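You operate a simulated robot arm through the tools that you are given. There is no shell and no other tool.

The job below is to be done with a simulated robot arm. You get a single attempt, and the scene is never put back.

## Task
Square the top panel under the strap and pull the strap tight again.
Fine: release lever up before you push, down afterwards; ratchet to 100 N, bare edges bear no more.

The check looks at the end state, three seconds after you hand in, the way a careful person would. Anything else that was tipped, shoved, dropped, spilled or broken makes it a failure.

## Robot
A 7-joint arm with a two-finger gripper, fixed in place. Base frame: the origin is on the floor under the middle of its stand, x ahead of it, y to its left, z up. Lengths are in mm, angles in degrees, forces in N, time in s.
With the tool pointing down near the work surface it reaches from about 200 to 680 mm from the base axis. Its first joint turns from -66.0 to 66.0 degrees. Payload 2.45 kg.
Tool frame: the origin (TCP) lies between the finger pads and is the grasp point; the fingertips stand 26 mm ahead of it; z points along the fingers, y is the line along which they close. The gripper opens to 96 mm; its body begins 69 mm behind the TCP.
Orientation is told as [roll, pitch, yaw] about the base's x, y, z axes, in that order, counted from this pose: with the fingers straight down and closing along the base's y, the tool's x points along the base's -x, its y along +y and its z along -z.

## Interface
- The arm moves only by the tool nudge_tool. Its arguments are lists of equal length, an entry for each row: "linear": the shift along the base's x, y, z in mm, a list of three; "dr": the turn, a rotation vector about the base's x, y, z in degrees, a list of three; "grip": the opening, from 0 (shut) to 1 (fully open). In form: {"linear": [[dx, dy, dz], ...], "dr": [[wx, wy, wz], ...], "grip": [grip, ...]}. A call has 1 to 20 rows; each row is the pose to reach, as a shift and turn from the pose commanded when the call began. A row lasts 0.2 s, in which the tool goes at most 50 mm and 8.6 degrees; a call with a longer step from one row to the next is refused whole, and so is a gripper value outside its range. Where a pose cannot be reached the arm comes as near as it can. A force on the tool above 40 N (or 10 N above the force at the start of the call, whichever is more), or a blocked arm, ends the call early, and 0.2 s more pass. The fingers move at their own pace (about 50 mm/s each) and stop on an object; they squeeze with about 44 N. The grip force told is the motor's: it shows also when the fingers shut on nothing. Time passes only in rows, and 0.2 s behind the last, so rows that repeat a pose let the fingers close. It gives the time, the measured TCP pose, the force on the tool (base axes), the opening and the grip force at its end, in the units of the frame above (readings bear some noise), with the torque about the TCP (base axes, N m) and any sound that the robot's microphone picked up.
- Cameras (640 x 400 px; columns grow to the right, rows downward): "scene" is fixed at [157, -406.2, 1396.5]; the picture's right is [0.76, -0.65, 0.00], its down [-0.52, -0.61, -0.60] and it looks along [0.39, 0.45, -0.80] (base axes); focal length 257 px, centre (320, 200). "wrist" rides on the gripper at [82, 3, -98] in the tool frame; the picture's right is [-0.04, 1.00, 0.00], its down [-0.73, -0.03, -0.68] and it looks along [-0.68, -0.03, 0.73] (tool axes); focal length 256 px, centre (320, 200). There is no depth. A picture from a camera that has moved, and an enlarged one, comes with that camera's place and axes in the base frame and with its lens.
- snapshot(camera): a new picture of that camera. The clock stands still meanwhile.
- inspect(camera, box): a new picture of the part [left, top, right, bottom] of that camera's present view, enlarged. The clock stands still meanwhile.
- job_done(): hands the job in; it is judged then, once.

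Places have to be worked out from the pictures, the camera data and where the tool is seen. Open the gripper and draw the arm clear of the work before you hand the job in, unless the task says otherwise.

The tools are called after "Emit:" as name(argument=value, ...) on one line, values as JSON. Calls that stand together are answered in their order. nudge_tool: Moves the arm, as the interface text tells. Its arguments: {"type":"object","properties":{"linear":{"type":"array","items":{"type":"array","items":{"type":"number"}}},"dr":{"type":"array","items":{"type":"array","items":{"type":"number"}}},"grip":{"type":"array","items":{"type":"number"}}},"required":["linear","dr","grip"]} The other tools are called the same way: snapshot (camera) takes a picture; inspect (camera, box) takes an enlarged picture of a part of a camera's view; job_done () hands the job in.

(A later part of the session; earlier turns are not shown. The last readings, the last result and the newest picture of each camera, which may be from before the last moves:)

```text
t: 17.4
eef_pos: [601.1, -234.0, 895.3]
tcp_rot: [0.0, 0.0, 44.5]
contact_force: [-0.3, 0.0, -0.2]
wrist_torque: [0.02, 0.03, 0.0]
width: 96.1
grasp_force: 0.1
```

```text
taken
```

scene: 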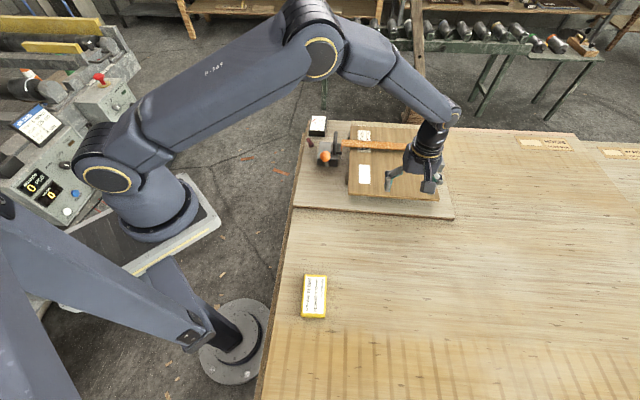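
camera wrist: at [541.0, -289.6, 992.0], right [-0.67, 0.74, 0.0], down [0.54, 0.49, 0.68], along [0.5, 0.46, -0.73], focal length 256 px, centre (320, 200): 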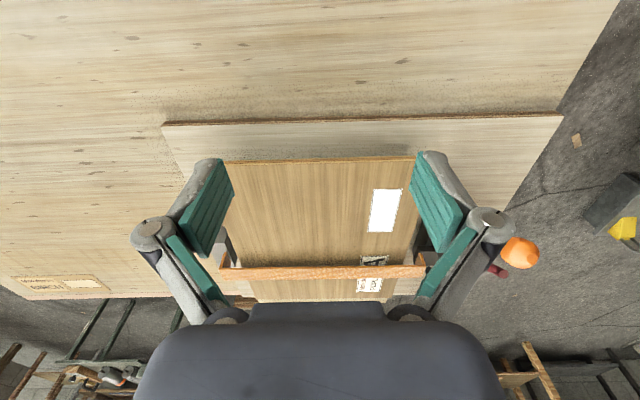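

The panel's near edge appears centred between the fingers. I'll zoom both near corners to locate the edge accurately in this frame and check against the scene view that nothing moved.

Emit:
inspect(camera="wrist", box=[200, 140, 320, 200])

Emit:
inspect(camera="wrist", box=[320, 140, 440, 200])

Emit:
inspect(camera="scene", box=[340, 175, 380, 200])

Emit:
inspect(camera="scene", box=[345, 115, 385, 140])

```text
5.33 times, centred on (260, 170) of wrist
camera zoom: at [541.0, -289.6, 992.0], right [-0.67, 0.74, 0.0], down [0.54, 0.49, 0.68], along [0.5, 0.46, -0.73], focal length 1365 px, centre (640, 360)
```

zoom: 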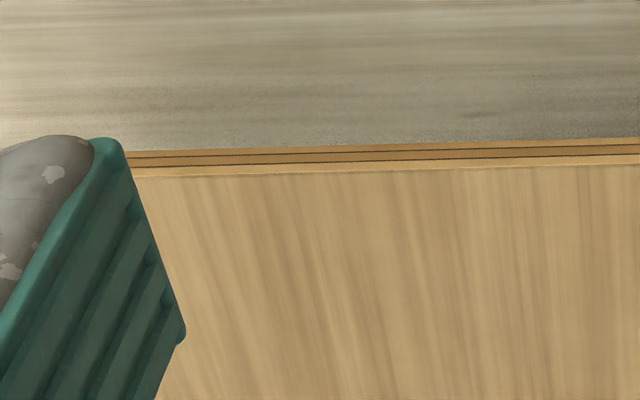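

```text
5.33 times, centred on (380, 170) of wrist
camera zoom: at [541.0, -289.6, 992.0], right [-0.67, 0.74, 0.0], down [0.54, 0.49, 0.68], along [0.5, 0.46, -0.73], focal length 1365 px, centre (0, 360)
```

zoom: 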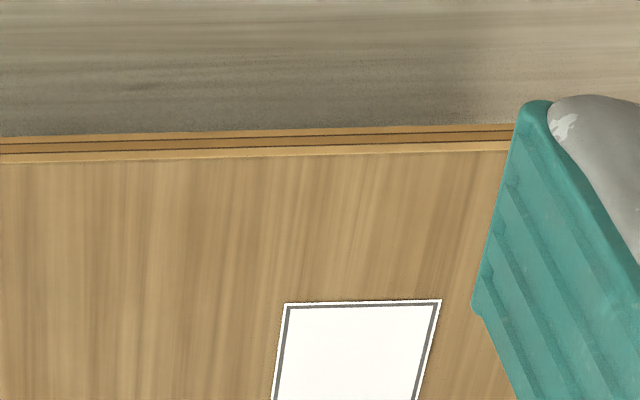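

```text
16.00 times, centred on (360, 188) of scene
camera zoom: at [157.0, -406.2, 1396.5], right [0.76, -0.65, 0.0], down [-0.52, -0.61, -0.6], along [0.39, 0.45, -0.8], focal length 4116 px, centre (-320, 400)
```

zoom: 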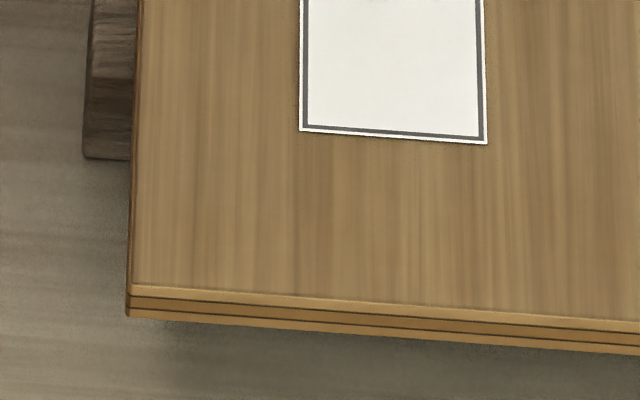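

```text
16.00 times, centred on (365, 128) of scene
camera zoom: at [157.0, -406.2, 1396.5], right [0.76, -0.65, 0.0], down [-0.52, -0.61, -0.6], along [0.39, 0.45, -0.8], focal length 4116 px, centre (-400, 1360)
```

zoom: 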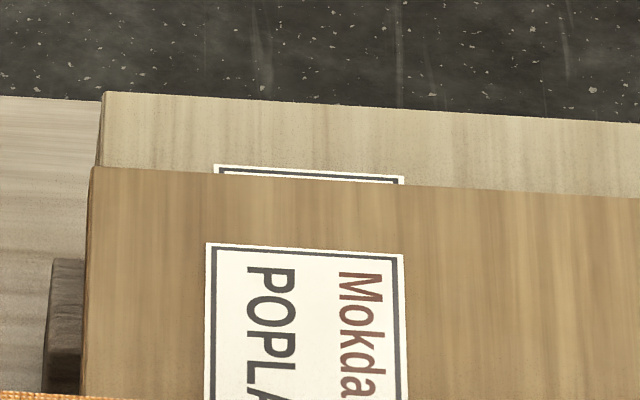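

Both the stack and the panel shifted by a few pixels in the fixed camera, so the baseboard itself crept 2–4 mm when I pushed the lever near its stop. I'll check the other corners to quantify that before pushing.

Emit:
inspect(camera="scene", box=[415, 115, 455, 140])

Emit:
inspect(camera="scene", box=[290, 100, 470, 220])

Emit:
inspect(camera="scene", box=[305, 112, 330, 137])

```text
16.00 times, centred on (435, 128) of scene
camera zoom: at [157.0, -406.2, 1396.5], right [0.76, -0.65, 0.0], down [-0.52, -0.61, -0.6], along [0.39, 0.45, -0.8], focal length 4116 px, centre (-1520, 1360)
```

zoom: 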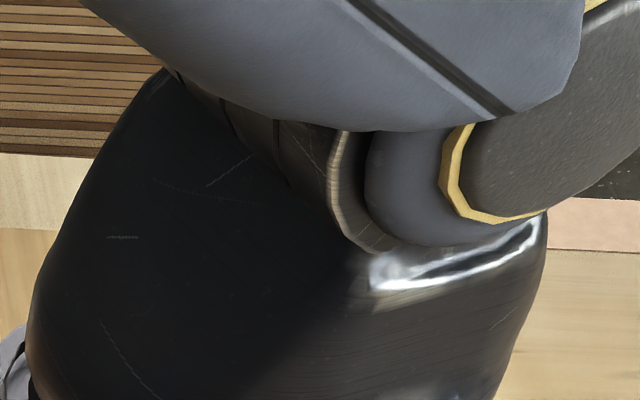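

```text
3.33 times, centred on (380, 160) of scene
camera zoom: at [157.0, -406.2, 1396.5], right [0.76, -0.65, 0.0], down [-0.52, -0.61, -0.6], along [0.39, 0.45, -0.8], focal length 858 px, centre (120, 333)
```

zoom: 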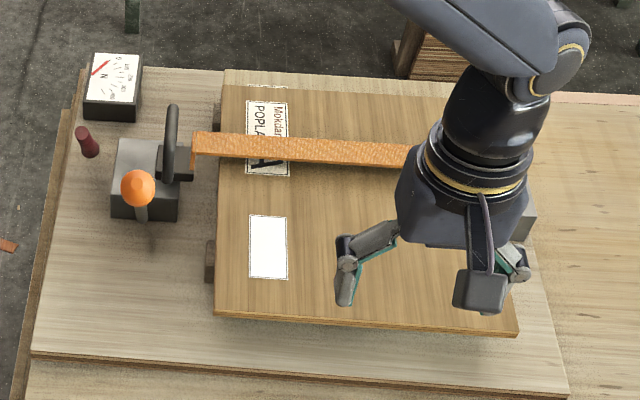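

```text
16.00 times, centred on (318, 124) of scene
camera zoom: at [157.0, -406.2, 1396.5], right [0.76, -0.65, 0.0], down [-0.52, -0.61, -0.6], along [0.39, 0.45, -0.8], focal length 4116 px, centre (360, 1408)
```

zoom: 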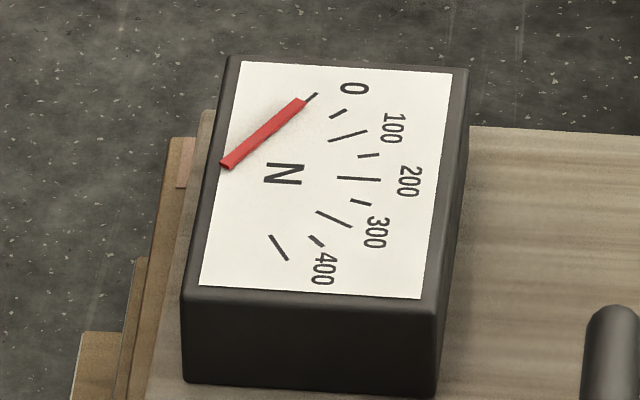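

The whole baseboard crept about 4 mm (dial, block and stack together), so I must keep horizontal forces low from here. Now I tilt the tool 45° about the panel's edge direction so the fingers point down-and-forward, which gives reach and a level view of the near edges.

Emit:
nudge_tool(linear=[[0, 0, 0], [0, 0, 0], [0, 0, 0], [0, 0, 0], [0, 0, 0], [0, 0, 0], [0, 0, 0]], dr=[[5.25, -5.36, 0], [10.5, -10.72, 0], [15.75, -16.08, 0], [21.0, -21.44, 0], [26.25, -26.8, 0], [31.5, -32.15, 0], [31.5, -32.15, 0]], grip=[1, 1, 1, 1, 1, 1, 1])

Emit:
snapshot(camera="scene")

Emit:
snapshot(camera="wrist")

```text
t: 19.0
eef_pos: [601.1, -232.9, 894.4]
tcp_rot: [0.0, -45.1, 44.4]
contact_force: [0.2, 0.0, 0.5]
wrist_torque: [-0.01, -0.02, 0.04]
width: 95.7
grasp_force: 0.2
```

```text
taken
```

scene: 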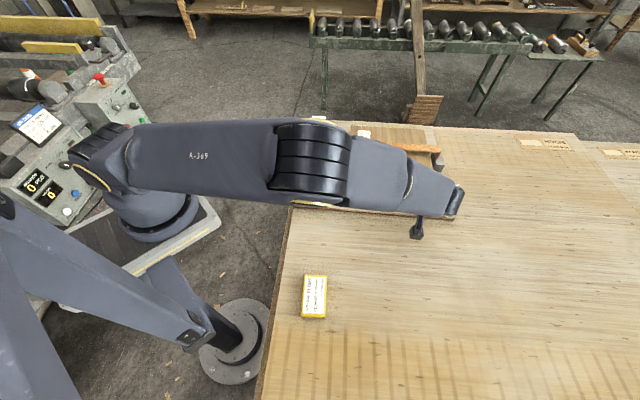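

```text
taken
camera wrist: at [508.8, -320.8, 905.0], right [-0.68, 0.73, 0.03], down [0.05, 0.01, 1.0], along [0.73, 0.68, -0.04], focal length 256 px, centre (320, 200)
```

wrist: 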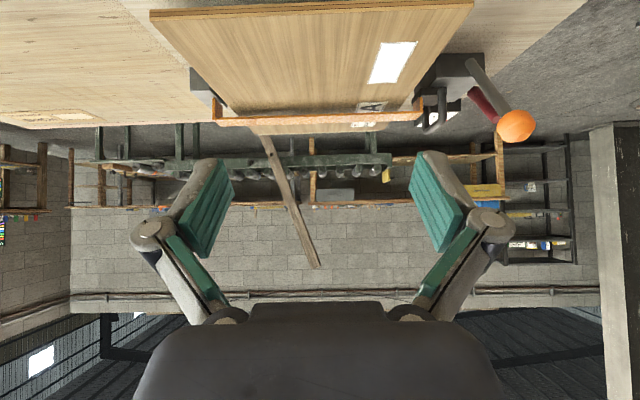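

The tilt works and the camera now looks level along the push direction. I'll move to a staging pose about 60 mm short of the near edge and lower to z≈760 to check heights visually.

Emit:
nudge_tool(linear=[[6, 2, -35], [12, 4, -70], [18, 6, -105], [23, 8.4, -134], [23, 8.4, -134]], dr=[[0, 0, 0], [0, 0, 0], [0, 0, 0], [0, 0, 0], [0, 0, 0]], grip=[1, 1, 1, 1, 1])

Emit:
snapshot(camera="wrist")

Emit:
snapshot(camera="scene")

```text
t: 20.2
eef_pos: [623.3, -225.3, 760.7]
tcp_rot: [0.0, -45.1, 44.4]
contact_force: [0.4, -0.1, -0.3]
wrist_torque: [-0.01, -0.04, 0.02]
width: 96.0
grasp_force: 0.1
```

```text
taken
camera wrist: at [530.7, -312.5, 771.8], right [-0.68, 0.73, 0.03], down [0.05, 0.01, 1.0], along [0.73, 0.68, -0.04], focal length 256 px, centre (320, 200)
```

wrist: 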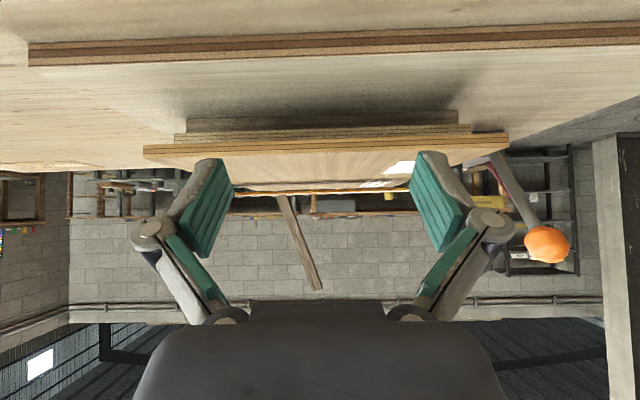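

```text
taken
```

scene: 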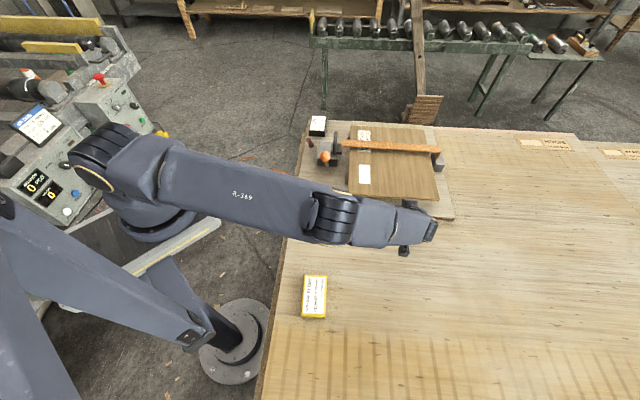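

Now the near edges of the top panel and the stack beneath are both visible (image is upside-down). I'll zoom in to compare their left/right offsets, heights and angle.

Emit:
inspect(camera="wrist", box=[130, 90, 250, 180])

Emit:
inspect(camera="wrist", box=[400, 90, 520, 180])

Emit:
inspect(camera="wrist", box=[130, 90, 530, 220])

```text
4.44 times, centred on (190, 135) of wrist
camera zoom: at [530.7, -312.5, 771.8], right [-0.68, 0.73, 0.03], down [0.05, 0.01, 1.0], along [0.73, 0.68, -0.04], focal length 1138 px, centre (898, 489)
```

zoom: 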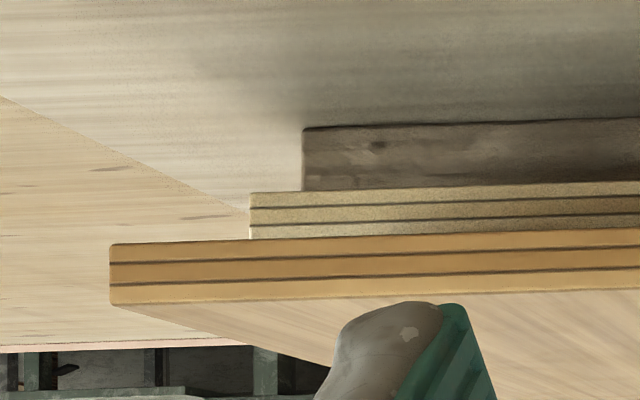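

```text
4.44 times, centred on (460, 135) of wrist
camera zoom: at [530.7, -312.5, 771.8], right [-0.68, 0.73, 0.03], down [0.05, 0.01, 1.0], along [0.73, 0.68, -0.04], focal length 1138 px, centre (-302, 489)
```

zoom: 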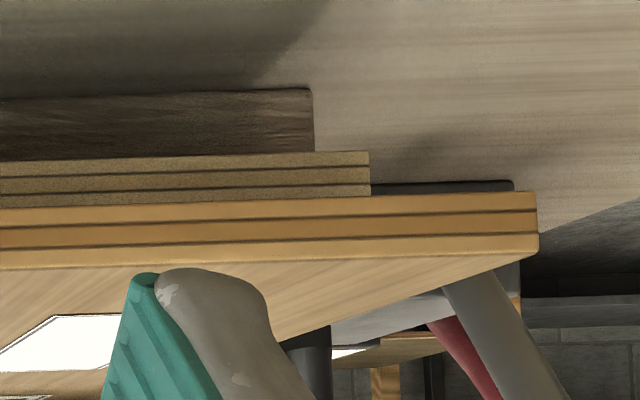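

```text
1.60 times, centred on (330, 155) of wrist
camera zoom: at [530.7, -312.5, 771.8], right [-0.68, 0.73, 0.03], down [0.05, 0.01, 1.0], along [0.73, 0.68, -0.04], focal length 410 px, centre (304, 272)
```

zoom: 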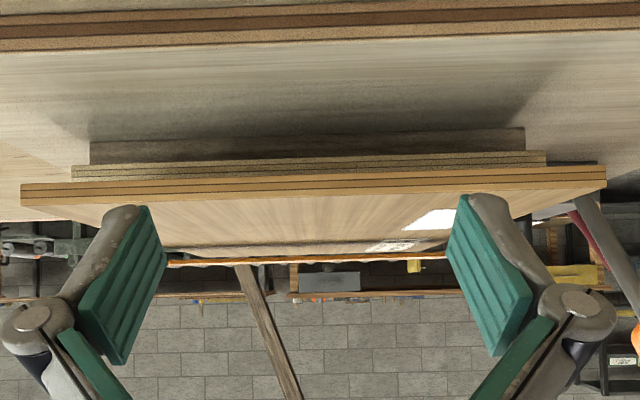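

The level view gives consistent numbers: top panel spans z≈714–725, its near edge centre is at about [681, −168], and it must travel ≈48 mm far-ward and ≈2.7 mm to the right (e1), with ≈0° rotation. I'll lower so the fingertip corners meet the middle of the panel's edge (TCP z≈727) and approach to ~12 mm short.

Emit:
nudge_tool(linear=[[0, 0, -12], [0, 0, -24], [0, 0, -33], [10.7, 10.5, -33], [21.4, 21, -33], [32.5, 32.5, -33], [32.5, 32.5, -33]], dr=[[0, 0, 0], [0, 0, 0], [0, 0, 0], [0, 0, -0.2], [0, 0, -0.4], [0, 0, -0.4], [0, 0, -0.4]], grip=[1, 1, 1, 1, 1, 1, 1])

Emit:
inspect(camera="wrist", box=[80, 60, 560, 260])

Emit:
inspect(camera="wrist", box=[180, 130, 250, 190])

Emit:
inspect(camera="wrist", box=[400, 120, 470, 180])

```text
t: 21.8
eef_pos: [656.5, -194.1, 726.4]
tcp_rot: [0.0, -45.1, 44.1]
contact_force: [0.8, 0.5, -0.8]
wrist_torque: [-0.02, -0.04, 0.02]
width: 96.0
grasp_force: 0.0
```

```text
1.33 times, centred on (320, 160) of wrist
camera zoom: at [564.2, -280.2, 737.6], right [-0.67, 0.74, 0.03], down [0.05, 0.01, 1.0], along [0.74, 0.67, -0.04], focal length 341 px, centre (320, 253)
```

zoom: 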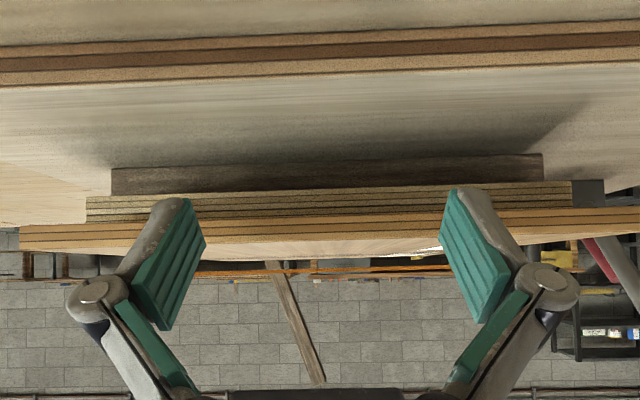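

```text
6.67 times, centred on (215, 160) of wrist
camera zoom: at [564.2, -280.2, 737.6], right [-0.67, 0.74, 0.03], down [0.05, 0.01, 1.0], along [0.74, 0.67, -0.04], focal length 1707 px, centre (1020, 467)
```

zoom: 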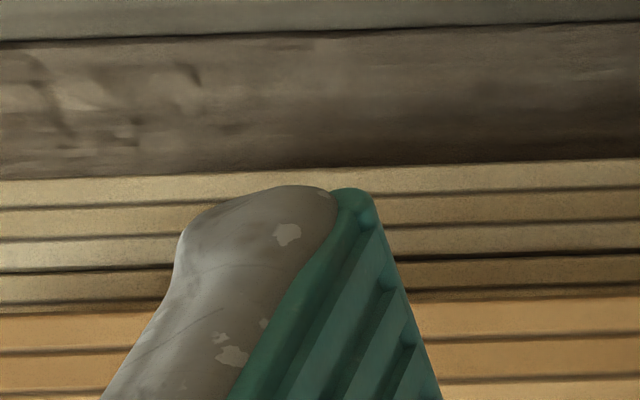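

```text
6.67 times, centred on (435, 150) of wrist
camera zoom: at [564.2, -280.2, 737.6], right [-0.67, 0.74, 0.03], down [0.05, 0.01, 1.0], along [0.74, 0.67, -0.04], focal length 1707 px, centre (-447, 533)
```

zoom: 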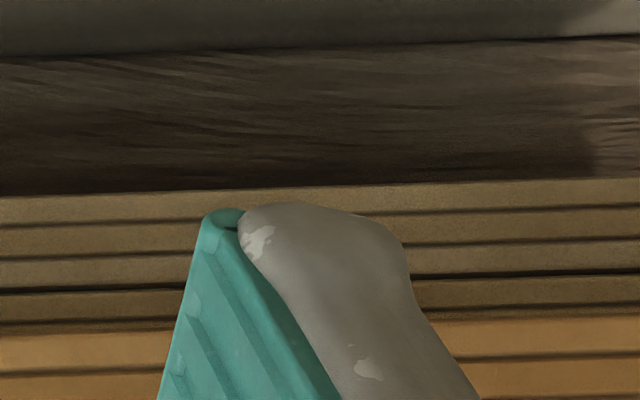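

Fingertips sit in front of the edge with the contact corner near its lower half, so I'll raise 2.5 mm and then push slowly (20 mm/s) along the needed direction, stopping well short of flush to re-measure.

Emit:
nudge_tool(linear=[[0, 0, 2.5], [2.9, 2.8, 2.5], [5.8, 5.6, 2.5], [8.7, 8.3, 2.5], [11.7, 10.9, 2.5], [14.7, 13.5, 2.5], [17.7, 16.1, 2.5], [20.7, 18.7, 2.5], [23.7, 21.3, 2.5], [26.7, 23.9, 2.5], [29.7, 26.5, 2.5], [29.7, 26.5, 2.5]], dr=[[0, 0, 0], [0, 0, 0], [0, 0, 0], [0, 0, 0], [0, 0, 0], [0, 0, 0], [0, 0, 0], [0, 0, 0], [0, 0, 0], [0, 0, 0], [0, 0, 0], [0, 0, 0]], grip=[1, 1, 1, 1, 1, 1, 1, 1, 1, 1, 1, 1])

Emit:
inspect(camera="wrist", box=[80, 60, 560, 260])

Emit:
inspect(camera="scene", box=[330, 110, 460, 210])

```text
t: 24.4
eef_pos: [686.6, -166.9, 730.6]
tcp_rot: [-0.2, -45.0, 44.1]
contact_force: [-3.8, -5.7, 13.1]
wrist_torque: [-0.02, -0.21, -0.12]
width: 96.6
grasp_force: 0.1
```

```text
1.33 times, centred on (320, 160) of wrist
camera zoom: at [593.0, -253.4, 741.4], right [-0.67, 0.74, 0.03], down [0.05, 0.01, 1.0], along [0.74, 0.67, -0.04], focal length 341 px, centre (320, 253)
```

zoom: 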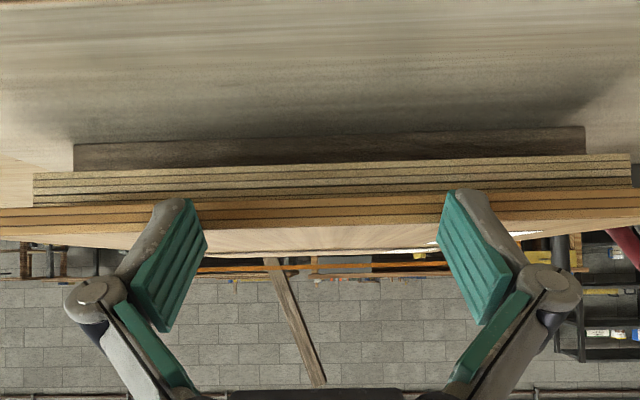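

```text
4.00 times, centred on (395, 160) of scene
camera zoom: at [156.7, -406.2, 1396.6], right [0.76, -0.65, 0.0], down [-0.52, -0.61, -0.6], along [0.39, 0.45, -0.8], focal length 1029 px, centre (20, 360)
```

zoom: 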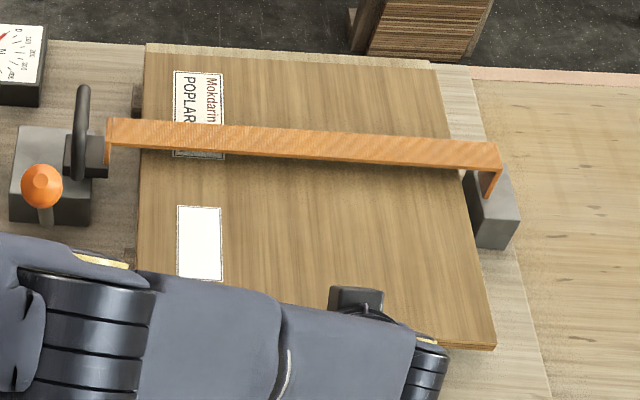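

The panel moved roughly half-way (far strip shrank), but 13 N upward on the tool means the fingertips are bearing partly on the top edge. I'll zoom to see the contact before continuing.

Emit:
inspect(camera="wrist", box=[170, 130, 250, 200])

Emit:
inspect(camera="wrist", box=[390, 120, 480, 200])

Emit:
inspect(camera="scene", box=[345, 115, 385, 140])

Emit:
inspect(camera="scene", box=[415, 115, 455, 140])

Emit:
inspect(camera="scene", box=[400, 170, 460, 210])

```text
5.71 times, centred on (210, 165) of wrist
camera zoom: at [593.0, -253.4, 741.4], right [-0.67, 0.74, 0.03], down [0.05, 0.01, 1.0], along [0.74, 0.67, -0.04], focal length 1463 px, centre (949, 400)
```

zoom: 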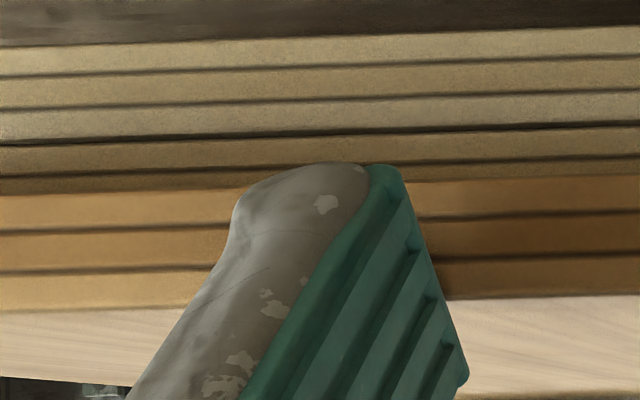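

```text
5.00 times, centred on (435, 160) of wrist
camera zoom: at [593.0, -253.4, 741.4], right [-0.67, 0.74, 0.03], down [0.05, 0.01, 1.0], along [0.74, 0.67, -0.04], focal length 1280 px, centre (-255, 400)
```

zoom: 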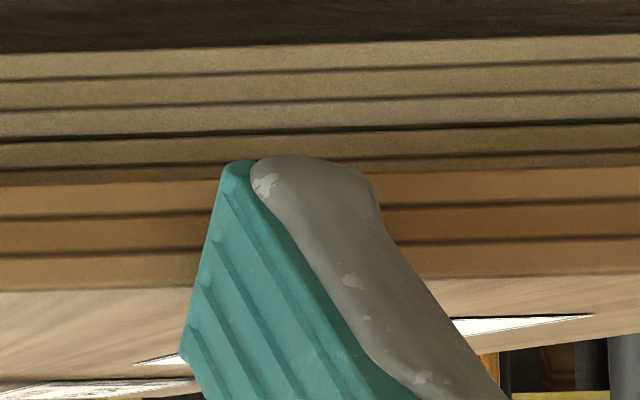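

```text
16.00 times, centred on (365, 128) of scene
camera zoom: at [156.7, -406.2, 1396.6], right [0.76, -0.65, 0.0], down [-0.52, -0.61, -0.6], along [0.39, 0.45, -0.8], focal length 4116 px, centre (-400, 1360)
```

zoom: 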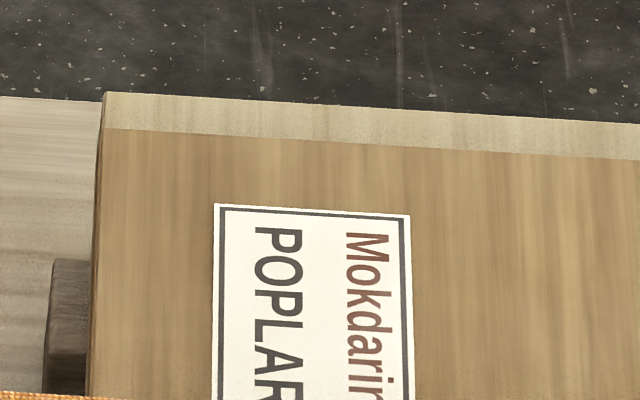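

```text
16.00 times, centred on (435, 128) of scene
camera zoom: at [156.7, -406.2, 1396.6], right [0.76, -0.65, 0.0], down [-0.52, -0.61, -0.6], along [0.39, 0.45, -0.8], focal length 4116 px, centre (-1520, 1360)
```

zoom: 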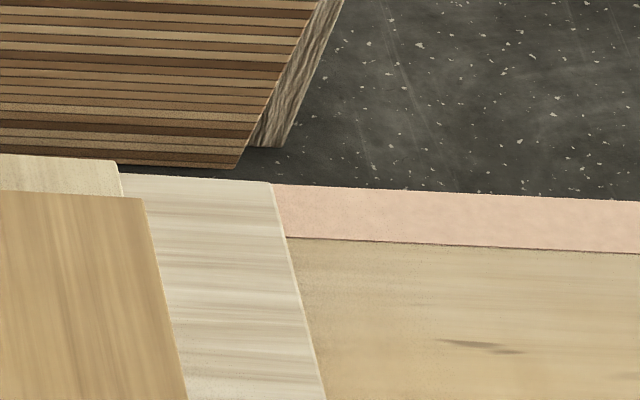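

```text
10.00 times, centred on (430, 190) of scene
camera zoom: at [156.7, -406.2, 1396.6], right [0.76, -0.65, 0.0], down [-0.52, -0.61, -0.6], along [0.39, 0.45, -0.8], focal length 2572 px, centre (-780, 300)
```

zoom: 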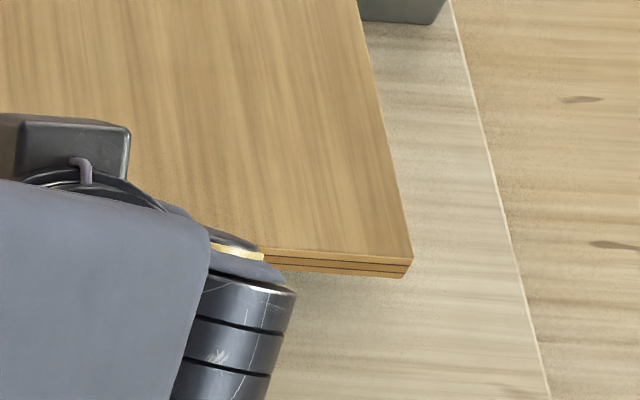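

The panel slid about 17 mm without rotating, but the contact pattern is odd; I'll look at the whole scene and the gripper region to make sure nothing else of the arm is touching.

Emit:
snapshot(camera="scene")

Emit:
inspect(camera="scene", box=[330, 165, 470, 265])

Emit:
snapshot(camera="wrist")

```text
taken
```

scene: 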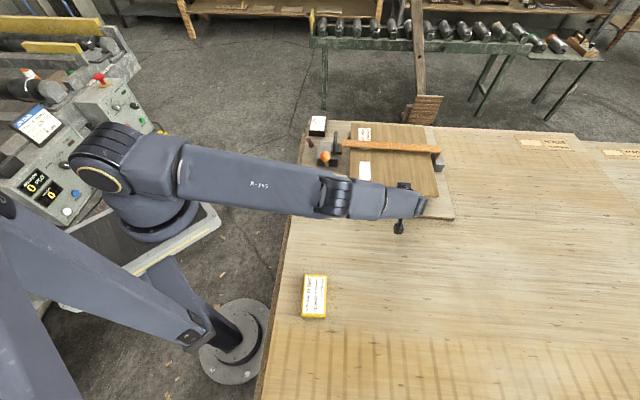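

```text
4.00 times, centred on (400, 215) of scene
camera zoom: at [156.7, -406.2, 1396.6], right [0.76, -0.65, 0.0], down [-0.52, -0.61, -0.6], along [0.39, 0.45, -0.8], focal length 1029 px, centre (0, 140)
```

zoom: 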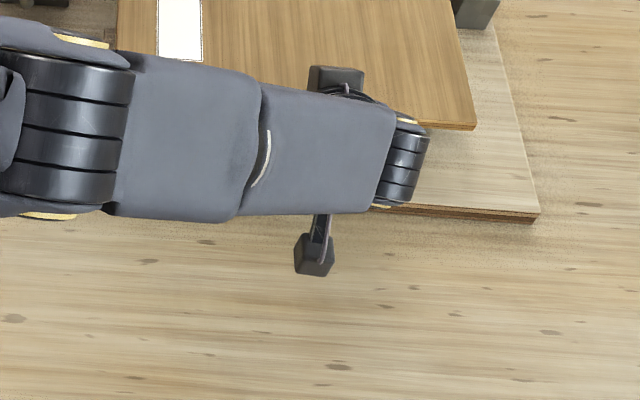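

```text
taken
camera wrist: at [593.0, -253.4, 741.4], right [-0.67, 0.74, 0.03], down [0.05, 0.01, 1.0], along [0.74, 0.67, -0.04], focal length 256 px, centre (320, 200)
```

wrist: 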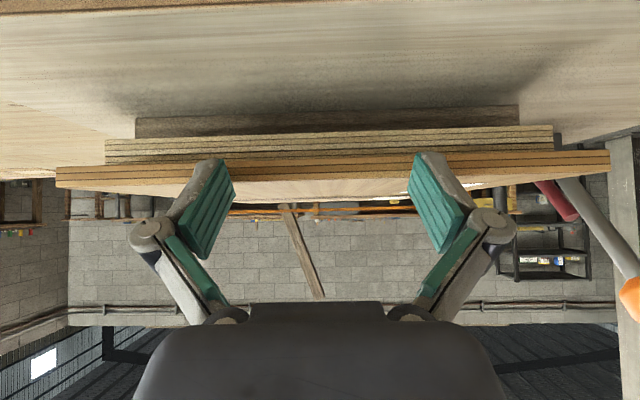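

With the fingers fully open their tips retract, so their sloping end faces were riding on the panel's top edge. I'll back off 12 mm, lower 13 mm so the front corners meet the middle of the edge, then push on gently about 25 mm of the remaining 30.

Emit:
nudge_tool(linear=[[-4.3, -4.2, 0], [-8.6, -8.3, 0], [-8.6, -8.3, -7], [-8.6, -8.3, -13], [-5.8, -5.6, -13], [-2.9, -2.8, -13], [0, 0, -13], [0, 0, -13]], dr=[[0, 0, 0], [0, 0, 0], [0, 0, 0], [0, 0, 0], [0, 0, 0], [0, 0, 0], [0, 0, 0], [0, 0, 0]], grip=[1, 1, 1, 1, 1, 1, 1, 1])

Emit:
snapshot(camera="wrist")

Emit:
inspect(camera="wrist", box=[170, 120, 250, 210])

Emit:
inspect(camera="wrist", box=[390, 110, 480, 200])

Emit:
inspect(camera="scene", box=[345, 115, 385, 140])

Emit:
inspect(camera="scene", box=[415, 115, 455, 140])

```text
t: 26.2
eef_pos: [686.9, -166.2, 717.1]
tcp_rot: [-0.1, -45.0, 44.0]
contact_force: [-0.8, -1.9, 1.2]
wrist_torque: [0.02, 0.02, -0.02]
width: 96.3
grasp_force: 0.1
```

```text
taken
camera wrist: at [592.8, -253.7, 728.0], right [-0.67, 0.74, 0.03], down [0.05, 0.01, 1.0], along [0.74, 0.67, -0.04], focal length 256 px, centre (320, 200)
```

wrist: 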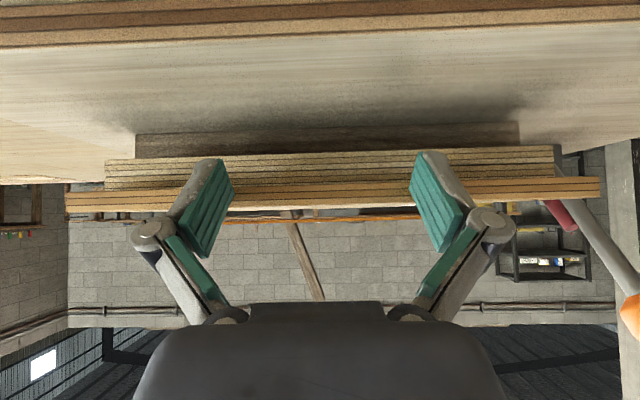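

```text
4.44 times, centred on (210, 165) of wrist
camera zoom: at [592.8, -253.7, 728.0], right [-0.67, 0.74, 0.03], down [0.05, 0.01, 1.0], along [0.74, 0.67, -0.04], focal length 1138 px, centre (809, 356)
```

zoom: 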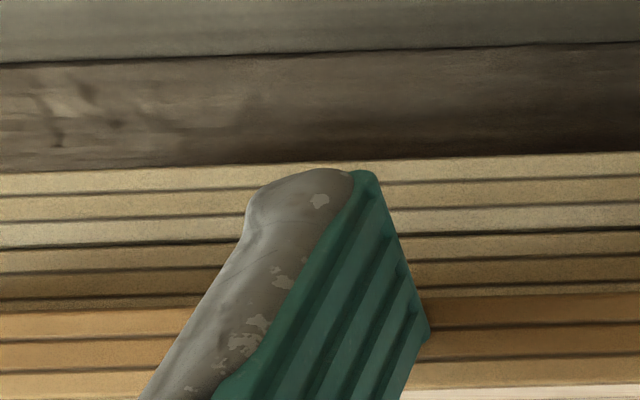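

```text
4.44 times, centred on (435, 155) of wrist
camera zoom: at [592.8, -253.7, 728.0], right [-0.67, 0.74, 0.03], down [0.05, 0.01, 1.0], along [0.74, 0.67, -0.04], focal length 1138 px, centre (-191, 400)
```

zoom: 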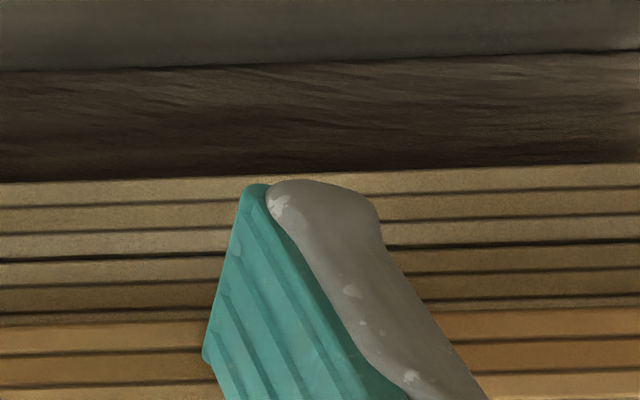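

```text
16.00 times, centred on (365, 128) of scene
camera zoom: at [157.0, -406.2, 1396.5], right [0.76, -0.65, 0.0], down [-0.52, -0.61, -0.6], along [0.39, 0.45, -0.8], focal length 4116 px, centre (-400, 1360)
```

zoom: 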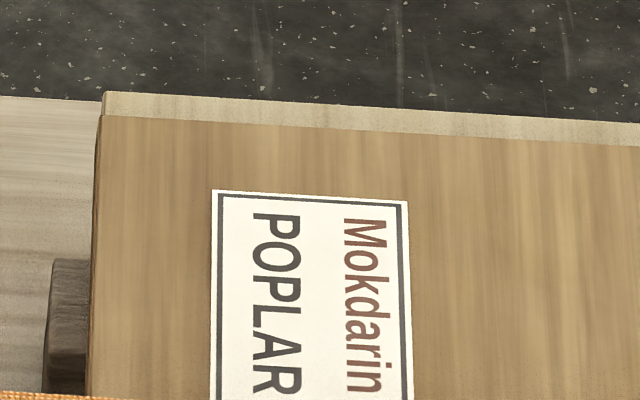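

```text
16.00 times, centred on (435, 128) of scene
camera zoom: at [157.0, -406.2, 1396.5], right [0.76, -0.65, 0.0], down [-0.52, -0.61, -0.6], along [0.39, 0.45, -0.8], focal length 4116 px, centre (-1520, 1360)
```

zoom: 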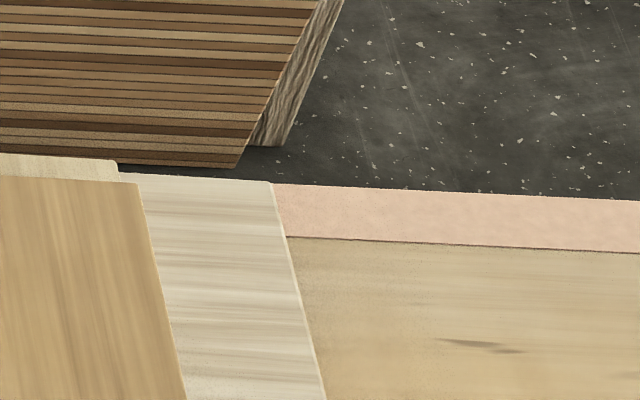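

Contact is now light (≈2 N) and the panel follows: remaining ≈24 mm far-ward, ≈0.6 mm right, with a 0.2° trim. I'll push 20 mm more slowly, with a −0.2° yaw trim, then measure again.

Emit:
nudge_tool(linear=[[2.9, 2.7, 0], [5.9, 5.4, 0], [8.8, 8.1, 0], [11.8, 10.8, 0], [14.7, 13.5, 0], [14.7, 13.5, 0]], dr=[[0, 0, 0], [0, 0, -0.1], [0, 0, -0.1], [0, 0, -0.2], [0, 0, -0.2], [0, 0, -0.2]], grip=[1, 1, 1, 1, 1, 1])

Emit:
inspect(camera="scene", box=[345, 115, 385, 140])

Emit:
inspect(camera="scene", box=[415, 115, 455, 140])

Emit:
snapshot(camera="wrist")

```text
t: 27.6
eef_pos: [701.1, -153.9, 716.1]
tcp_rot: [0.0, -45.0, 43.9]
contact_force: [-2.1, -1.1, 0.7]
wrist_torque: [-0.02, -0.01, 0.04]
width: 95.9
grasp_force: 0.1
```

```text
16.00 times, centred on (365, 128) of scene
camera zoom: at [157.0, -406.2, 1396.5], right [0.76, -0.65, 0.0], down [-0.52, -0.61, -0.6], along [0.39, 0.45, -0.8], focal length 4116 px, centre (-400, 1360)
```

zoom: 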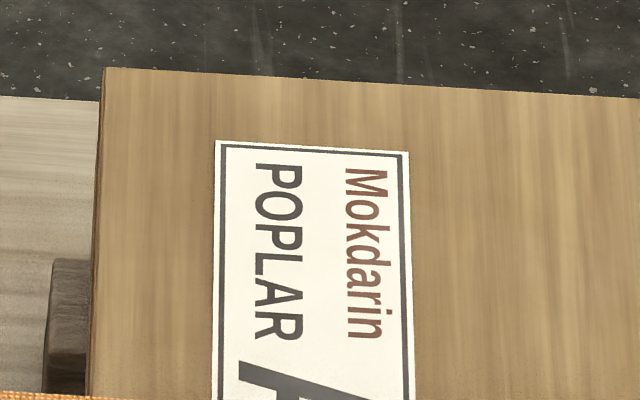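

```text
16.00 times, centred on (435, 128) of scene
camera zoom: at [157.0, -406.2, 1396.5], right [0.76, -0.65, 0.0], down [-0.52, -0.61, -0.6], along [0.39, 0.45, -0.8], focal length 4116 px, centre (-1520, 1360)
```

zoom: 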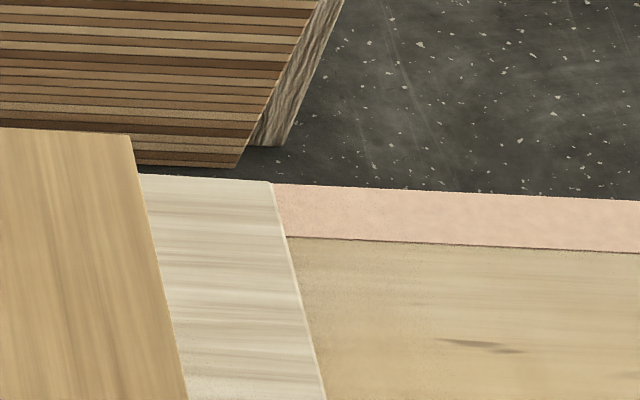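

```text
taken
camera wrist: at [607.2, -239.5, 727.7], right [-0.67, 0.74, 0.03], down [0.05, 0.01, 1.0], along [0.74, 0.67, -0.04], focal length 256 px, centre (320, 200)
```

wrist: 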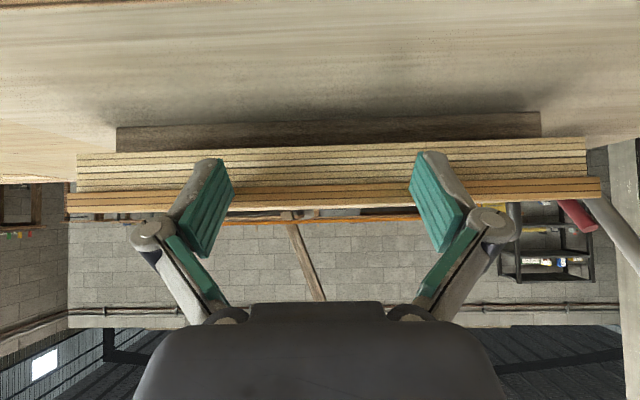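

Rotation is now trimmed to under 0.1° and roughly 4 mm remains by the scene estimate. I'll measure the near faces precisely in the level wrist view, comparing apparent widths of the top and lower panels.

Emit:
inspect(camera="wrist", box=[50, 130, 130, 230])

Emit:
inspect(camera="wrist", box=[540, 120, 620, 220])

Emit:
inspect(camera="wrist", box=[380, 110, 480, 220])

```text
4.00 times, centred on (90, 180) of wrist
camera zoom: at [607.2, -239.5, 727.7], right [-0.67, 0.74, 0.03], down [0.05, 0.01, 1.0], along [0.74, 0.67, -0.04], focal length 1024 px, centre (1240, 280)
```

zoom: 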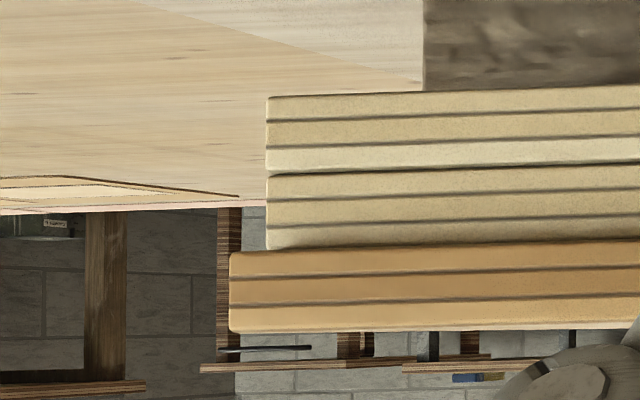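

```text
4.00 times, centred on (580, 170) of wrist
camera zoom: at [607.2, -239.5, 727.7], right [-0.67, 0.74, 0.03], down [0.05, 0.01, 1.0], along [0.74, 0.67, -0.04], focal length 1024 px, centre (-720, 320)
```

zoom: 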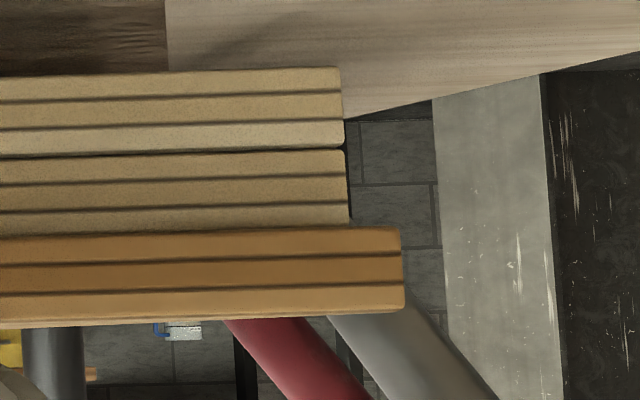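

```text
3.64 times, centred on (430, 165) of wrist
camera zoom: at [607.2, -239.5, 727.7], right [-0.67, 0.74, 0.03], down [0.05, 0.01, 1.0], along [0.74, 0.67, -0.04], focal length 931 px, centre (-80, 327)
```

zoom: 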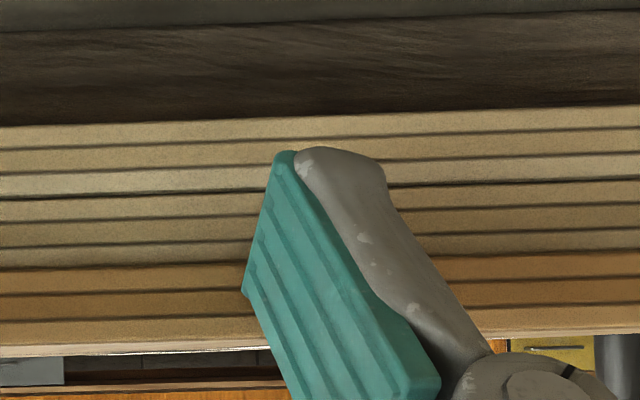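

Widths of the near faces give ≈6.0 mm remaining (scene ≈5 with the refined 11.5 mm thickness), ≈0.4 mm sideways. I'll push the last 5.6 mm and re-measure.

Emit:
nudge_tool(linear=[[1.5, 1.3, 0], [2.9, 2.6, 0], [4.2, 3.7, 0], [4.2, 3.7, 0]], dr=[[0, 0, 0], [0, 0, 0], [0, 0, 0], [0, 0, 0]], grip=[1, 1, 1, 1])

Emit:
inspect(camera="wrist", box=[50, 130, 130, 230])

Emit:
inspect(camera="wrist", box=[540, 120, 620, 220])

Emit:
inspect(camera="scene", box=[345, 115, 385, 140])

Emit:
inspect(camera="scene", box=[415, 115, 455, 140])

```text
t: 28.6
eef_pos: [706.0, -149.7, 715.9]
tcp_rot: [0.1, -45.0, 43.8]
contact_force: [-2.2, -0.8, 0.7]
wrist_torque: [0.01, -0.03, -0.02]
width: 95.9
grasp_force: 0.2
```

```text
4.00 times, centred on (90, 180) of wrist
camera zoom: at [611.9, -236.1, 727.1], right [-0.67, 0.74, 0.03], down [0.05, 0.01, 1.0], along [0.74, 0.67, -0.04], focal length 1024 px, centre (1240, 280)
```

zoom: 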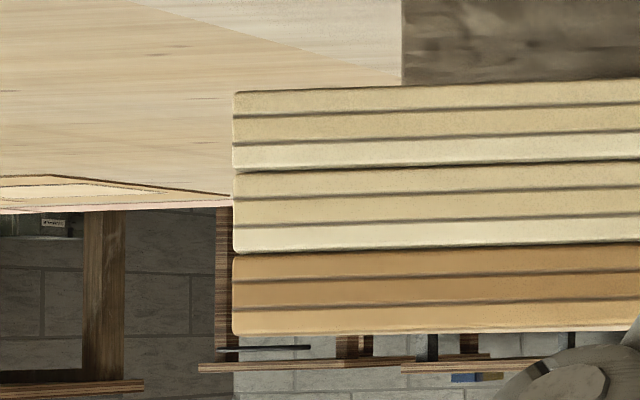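

```text
4.00 times, centred on (580, 170) of wrist
camera zoom: at [611.9, -236.1, 727.1], right [-0.67, 0.74, 0.03], down [0.05, 0.01, 1.0], along [0.74, 0.67, -0.04], focal length 1024 px, centre (-720, 320)
```

zoom: 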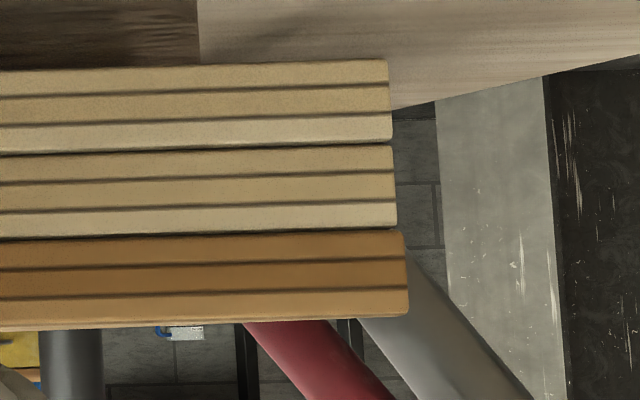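

```text
16.00 times, centred on (365, 128) of scene
camera zoom: at [157.0, -406.2, 1396.5], right [0.76, -0.65, 0.0], down [-0.52, -0.61, -0.6], along [0.39, 0.45, -0.8], focal length 4116 px, centre (-400, 1360)
```

zoom: 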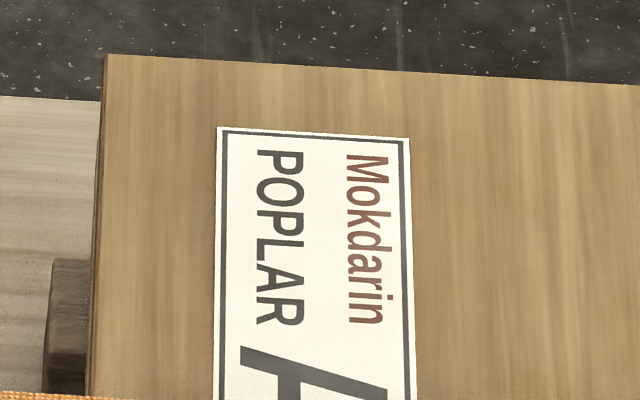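

```text
16.00 times, centred on (435, 128) of scene
camera zoom: at [157.0, -406.2, 1396.5], right [0.76, -0.65, 0.0], down [-0.52, -0.61, -0.6], along [0.39, 0.45, -0.8], focal length 4116 px, centre (-1520, 1360)
```

zoom: 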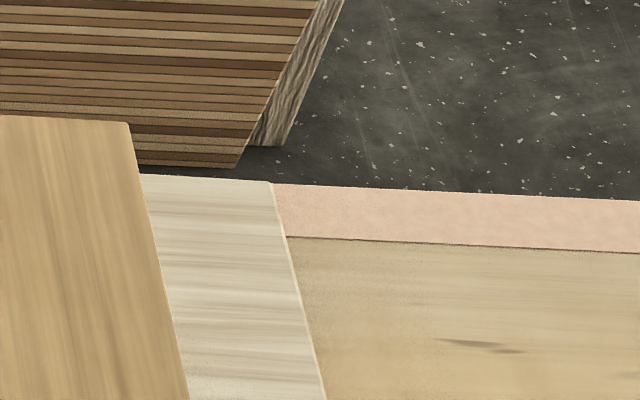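

The near faces now line up within about 0.4 mm in both directions and under 0.1° — the top panel is square on the stack. I'll back straight away from the edge, then rise and untilt.

Emit:
nudge_tool(linear=[[-5, -5, 0], [-14, -14, 0], [-26, -26, 0], [-40, -40, 0], [-55, -55, 10], [-65, -65, 45], [-72, -70, 85], [-80, -75, 125], [-90, -80, 165], [-100, -85, 180]], dr=[[0, 0, 0], [0, 0, 0], [0, 0, 0], [0, 0, 0], [0, 0, 0], [0, 0, 0], [0, 0, 0], [0, 0, 0], [0, 0, 0], [0, 0, 0]], grip=[1, 1, 1, 1, 1, 1, 1, 1, 1, 1])

Emit:
inspect(camera="wrist", box=[100, 0, 580, 180])

```text
t: 30.8
eef_pos: [604.9, -233.7, 898.5]
tcp_rot: [0.0, -45.1, 43.7]
contact_force: [-0.5, 0.2, 0.0]
wrist_torque: [-0.03, 0.01, 0.01]
width: 95.6
grasp_force: 0.1
```

```text
1.33 times, centred on (340, 90) of wrist
camera zoom: at [510.9, -320.0, 909.7], right [-0.67, 0.74, 0.03], down [0.05, 0.0, 1.0], along [0.74, 0.67, -0.04], focal length 341 px, centre (293, 347)
```

zoom: 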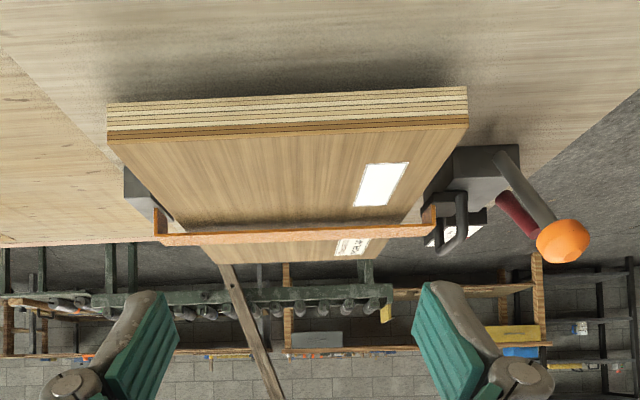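

The stack looks flush from above as well. Now I untilt the tool and carry it back high over to the release lever for a fresh look (the base shifted ~4 mm, so I need new positions).

Emit:
nudge_tool(linear=[[0, 0, 0], [0, 0, 0], [0, 0, 0], [0, 0, 0], [0, 0, 0], [0, 0, 0], [0, 42, 0], [0, 84, 0], [0, 126, 0], [0, 168, 0], [0, 210, 0], [0, 252, 0], [0, 294, 0], [0, 336, 0], [0, 378, 0], [0, 405, 0], [0, 405, 0]], dr=[[-5.19, 5.41, 0], [-10.38, 10.83, 0], [-15.58, 16.24, 0], [-20.77, 21.65, 0], [-25.96, 27.07, 0], [-31.15, 32.48, 0], [-31.15, 32.48, 0], [-31.15, 32.48, 0], [-31.15, 32.48, 0], [-31.15, 32.48, 0], [-31.15, 32.48, 0], [-31.15, 32.48, 0], [-31.15, 32.48, 0], [-31.15, 32.48, 0], [-31.15, 32.48, 0], [-31.15, 32.48, 0], [-31.15, 32.48, 0]], grip=[1, 1, 1, 1, 1, 1, 0.8, 0.6, 0.5, 0.4, 0.36, 0.36, 0.36, 0.36, 0.36, 0.36, 0.36])

Emit:
snapshot(camera="wrist")

Emit:
inspect(camera="scene", box=[290, 100, 470, 220])

```text
t: 34.4
eef_pos: [603.9, 171.8, 895.5]
tcp_rot: [0.0, 0.1, 43.8]
contact_force: [0.4, -0.5, -0.5]
wrist_torque: [0.0, -0.03, -0.02]
width: 34.7
grasp_force: 0.1
```

```text
taken
camera wrist: at [544.3, 116.2, 993.2], right [-0.66, 0.75, 0.0], down [0.55, 0.49, 0.68], along [0.51, 0.45, -0.73], focal length 256 px, centre (320, 200)
```

wrist: 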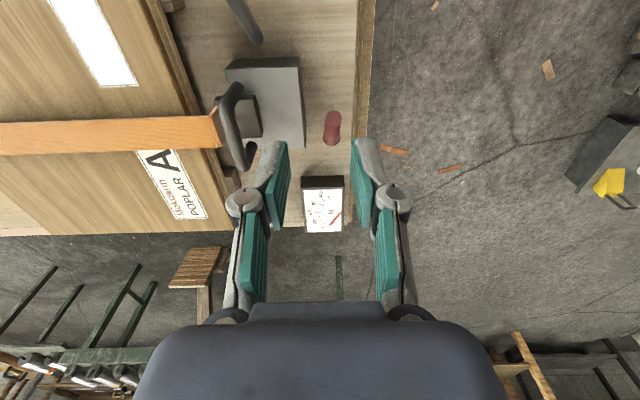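

```text
3.33 times, centred on (380, 160) of scene
camera zoom: at [157.1, -406.1, 1396.5], right [0.76, -0.65, 0.0], down [-0.52, -0.61, -0.6], along [0.39, 0.45, -0.8], focal length 858 px, centre (120, 333)
```

zoom: 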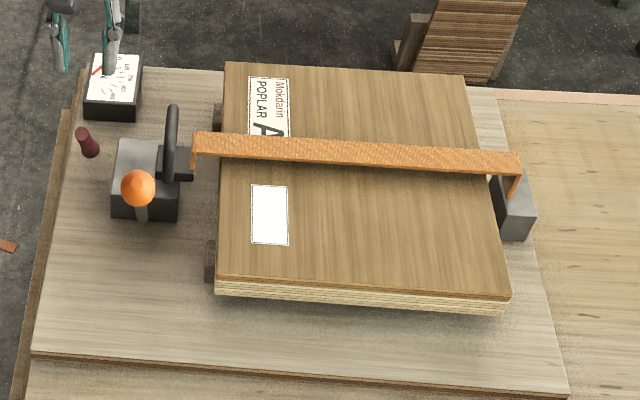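

The stack is visibly squared in the scene view. Now a close look at the standing release lever to locate its end.

Emit:
inspect(camera="wrist", box=[290, 90, 380, 160])

Emit:
inspect(camera="scene", box=[300, 110, 360, 170])

```text
5.71 times, centred on (335, 125) of wrist
camera zoom: at [544.3, 116.2, 993.2], right [-0.66, 0.75, 0.0], down [0.55, 0.49, 0.68], along [0.51, 0.45, -0.73], focal length 1463 px, centre (234, 629)
```

zoom: 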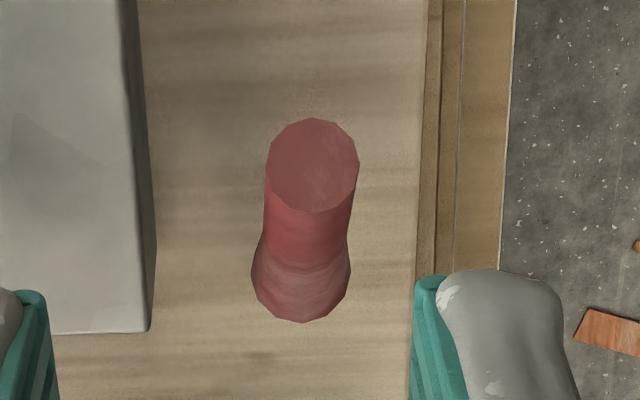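

```text
6.67 times, centred on (330, 140) of scene
camera zoom: at [157.1, -406.1, 1396.5], right [0.76, -0.65, 0.0], down [-0.52, -0.61, -0.6], along [0.39, 0.45, -0.8], focal length 1715 px, centre (253, 600)
```

zoom: 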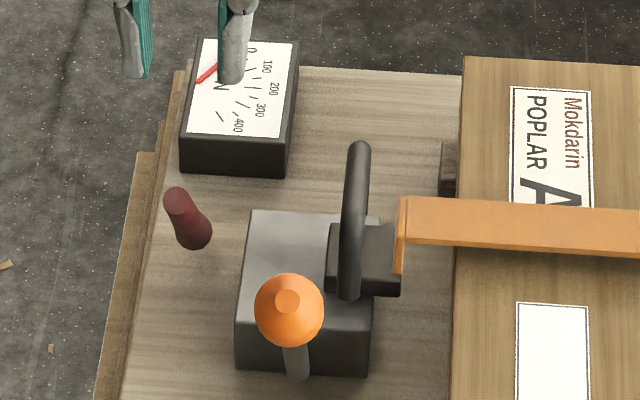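

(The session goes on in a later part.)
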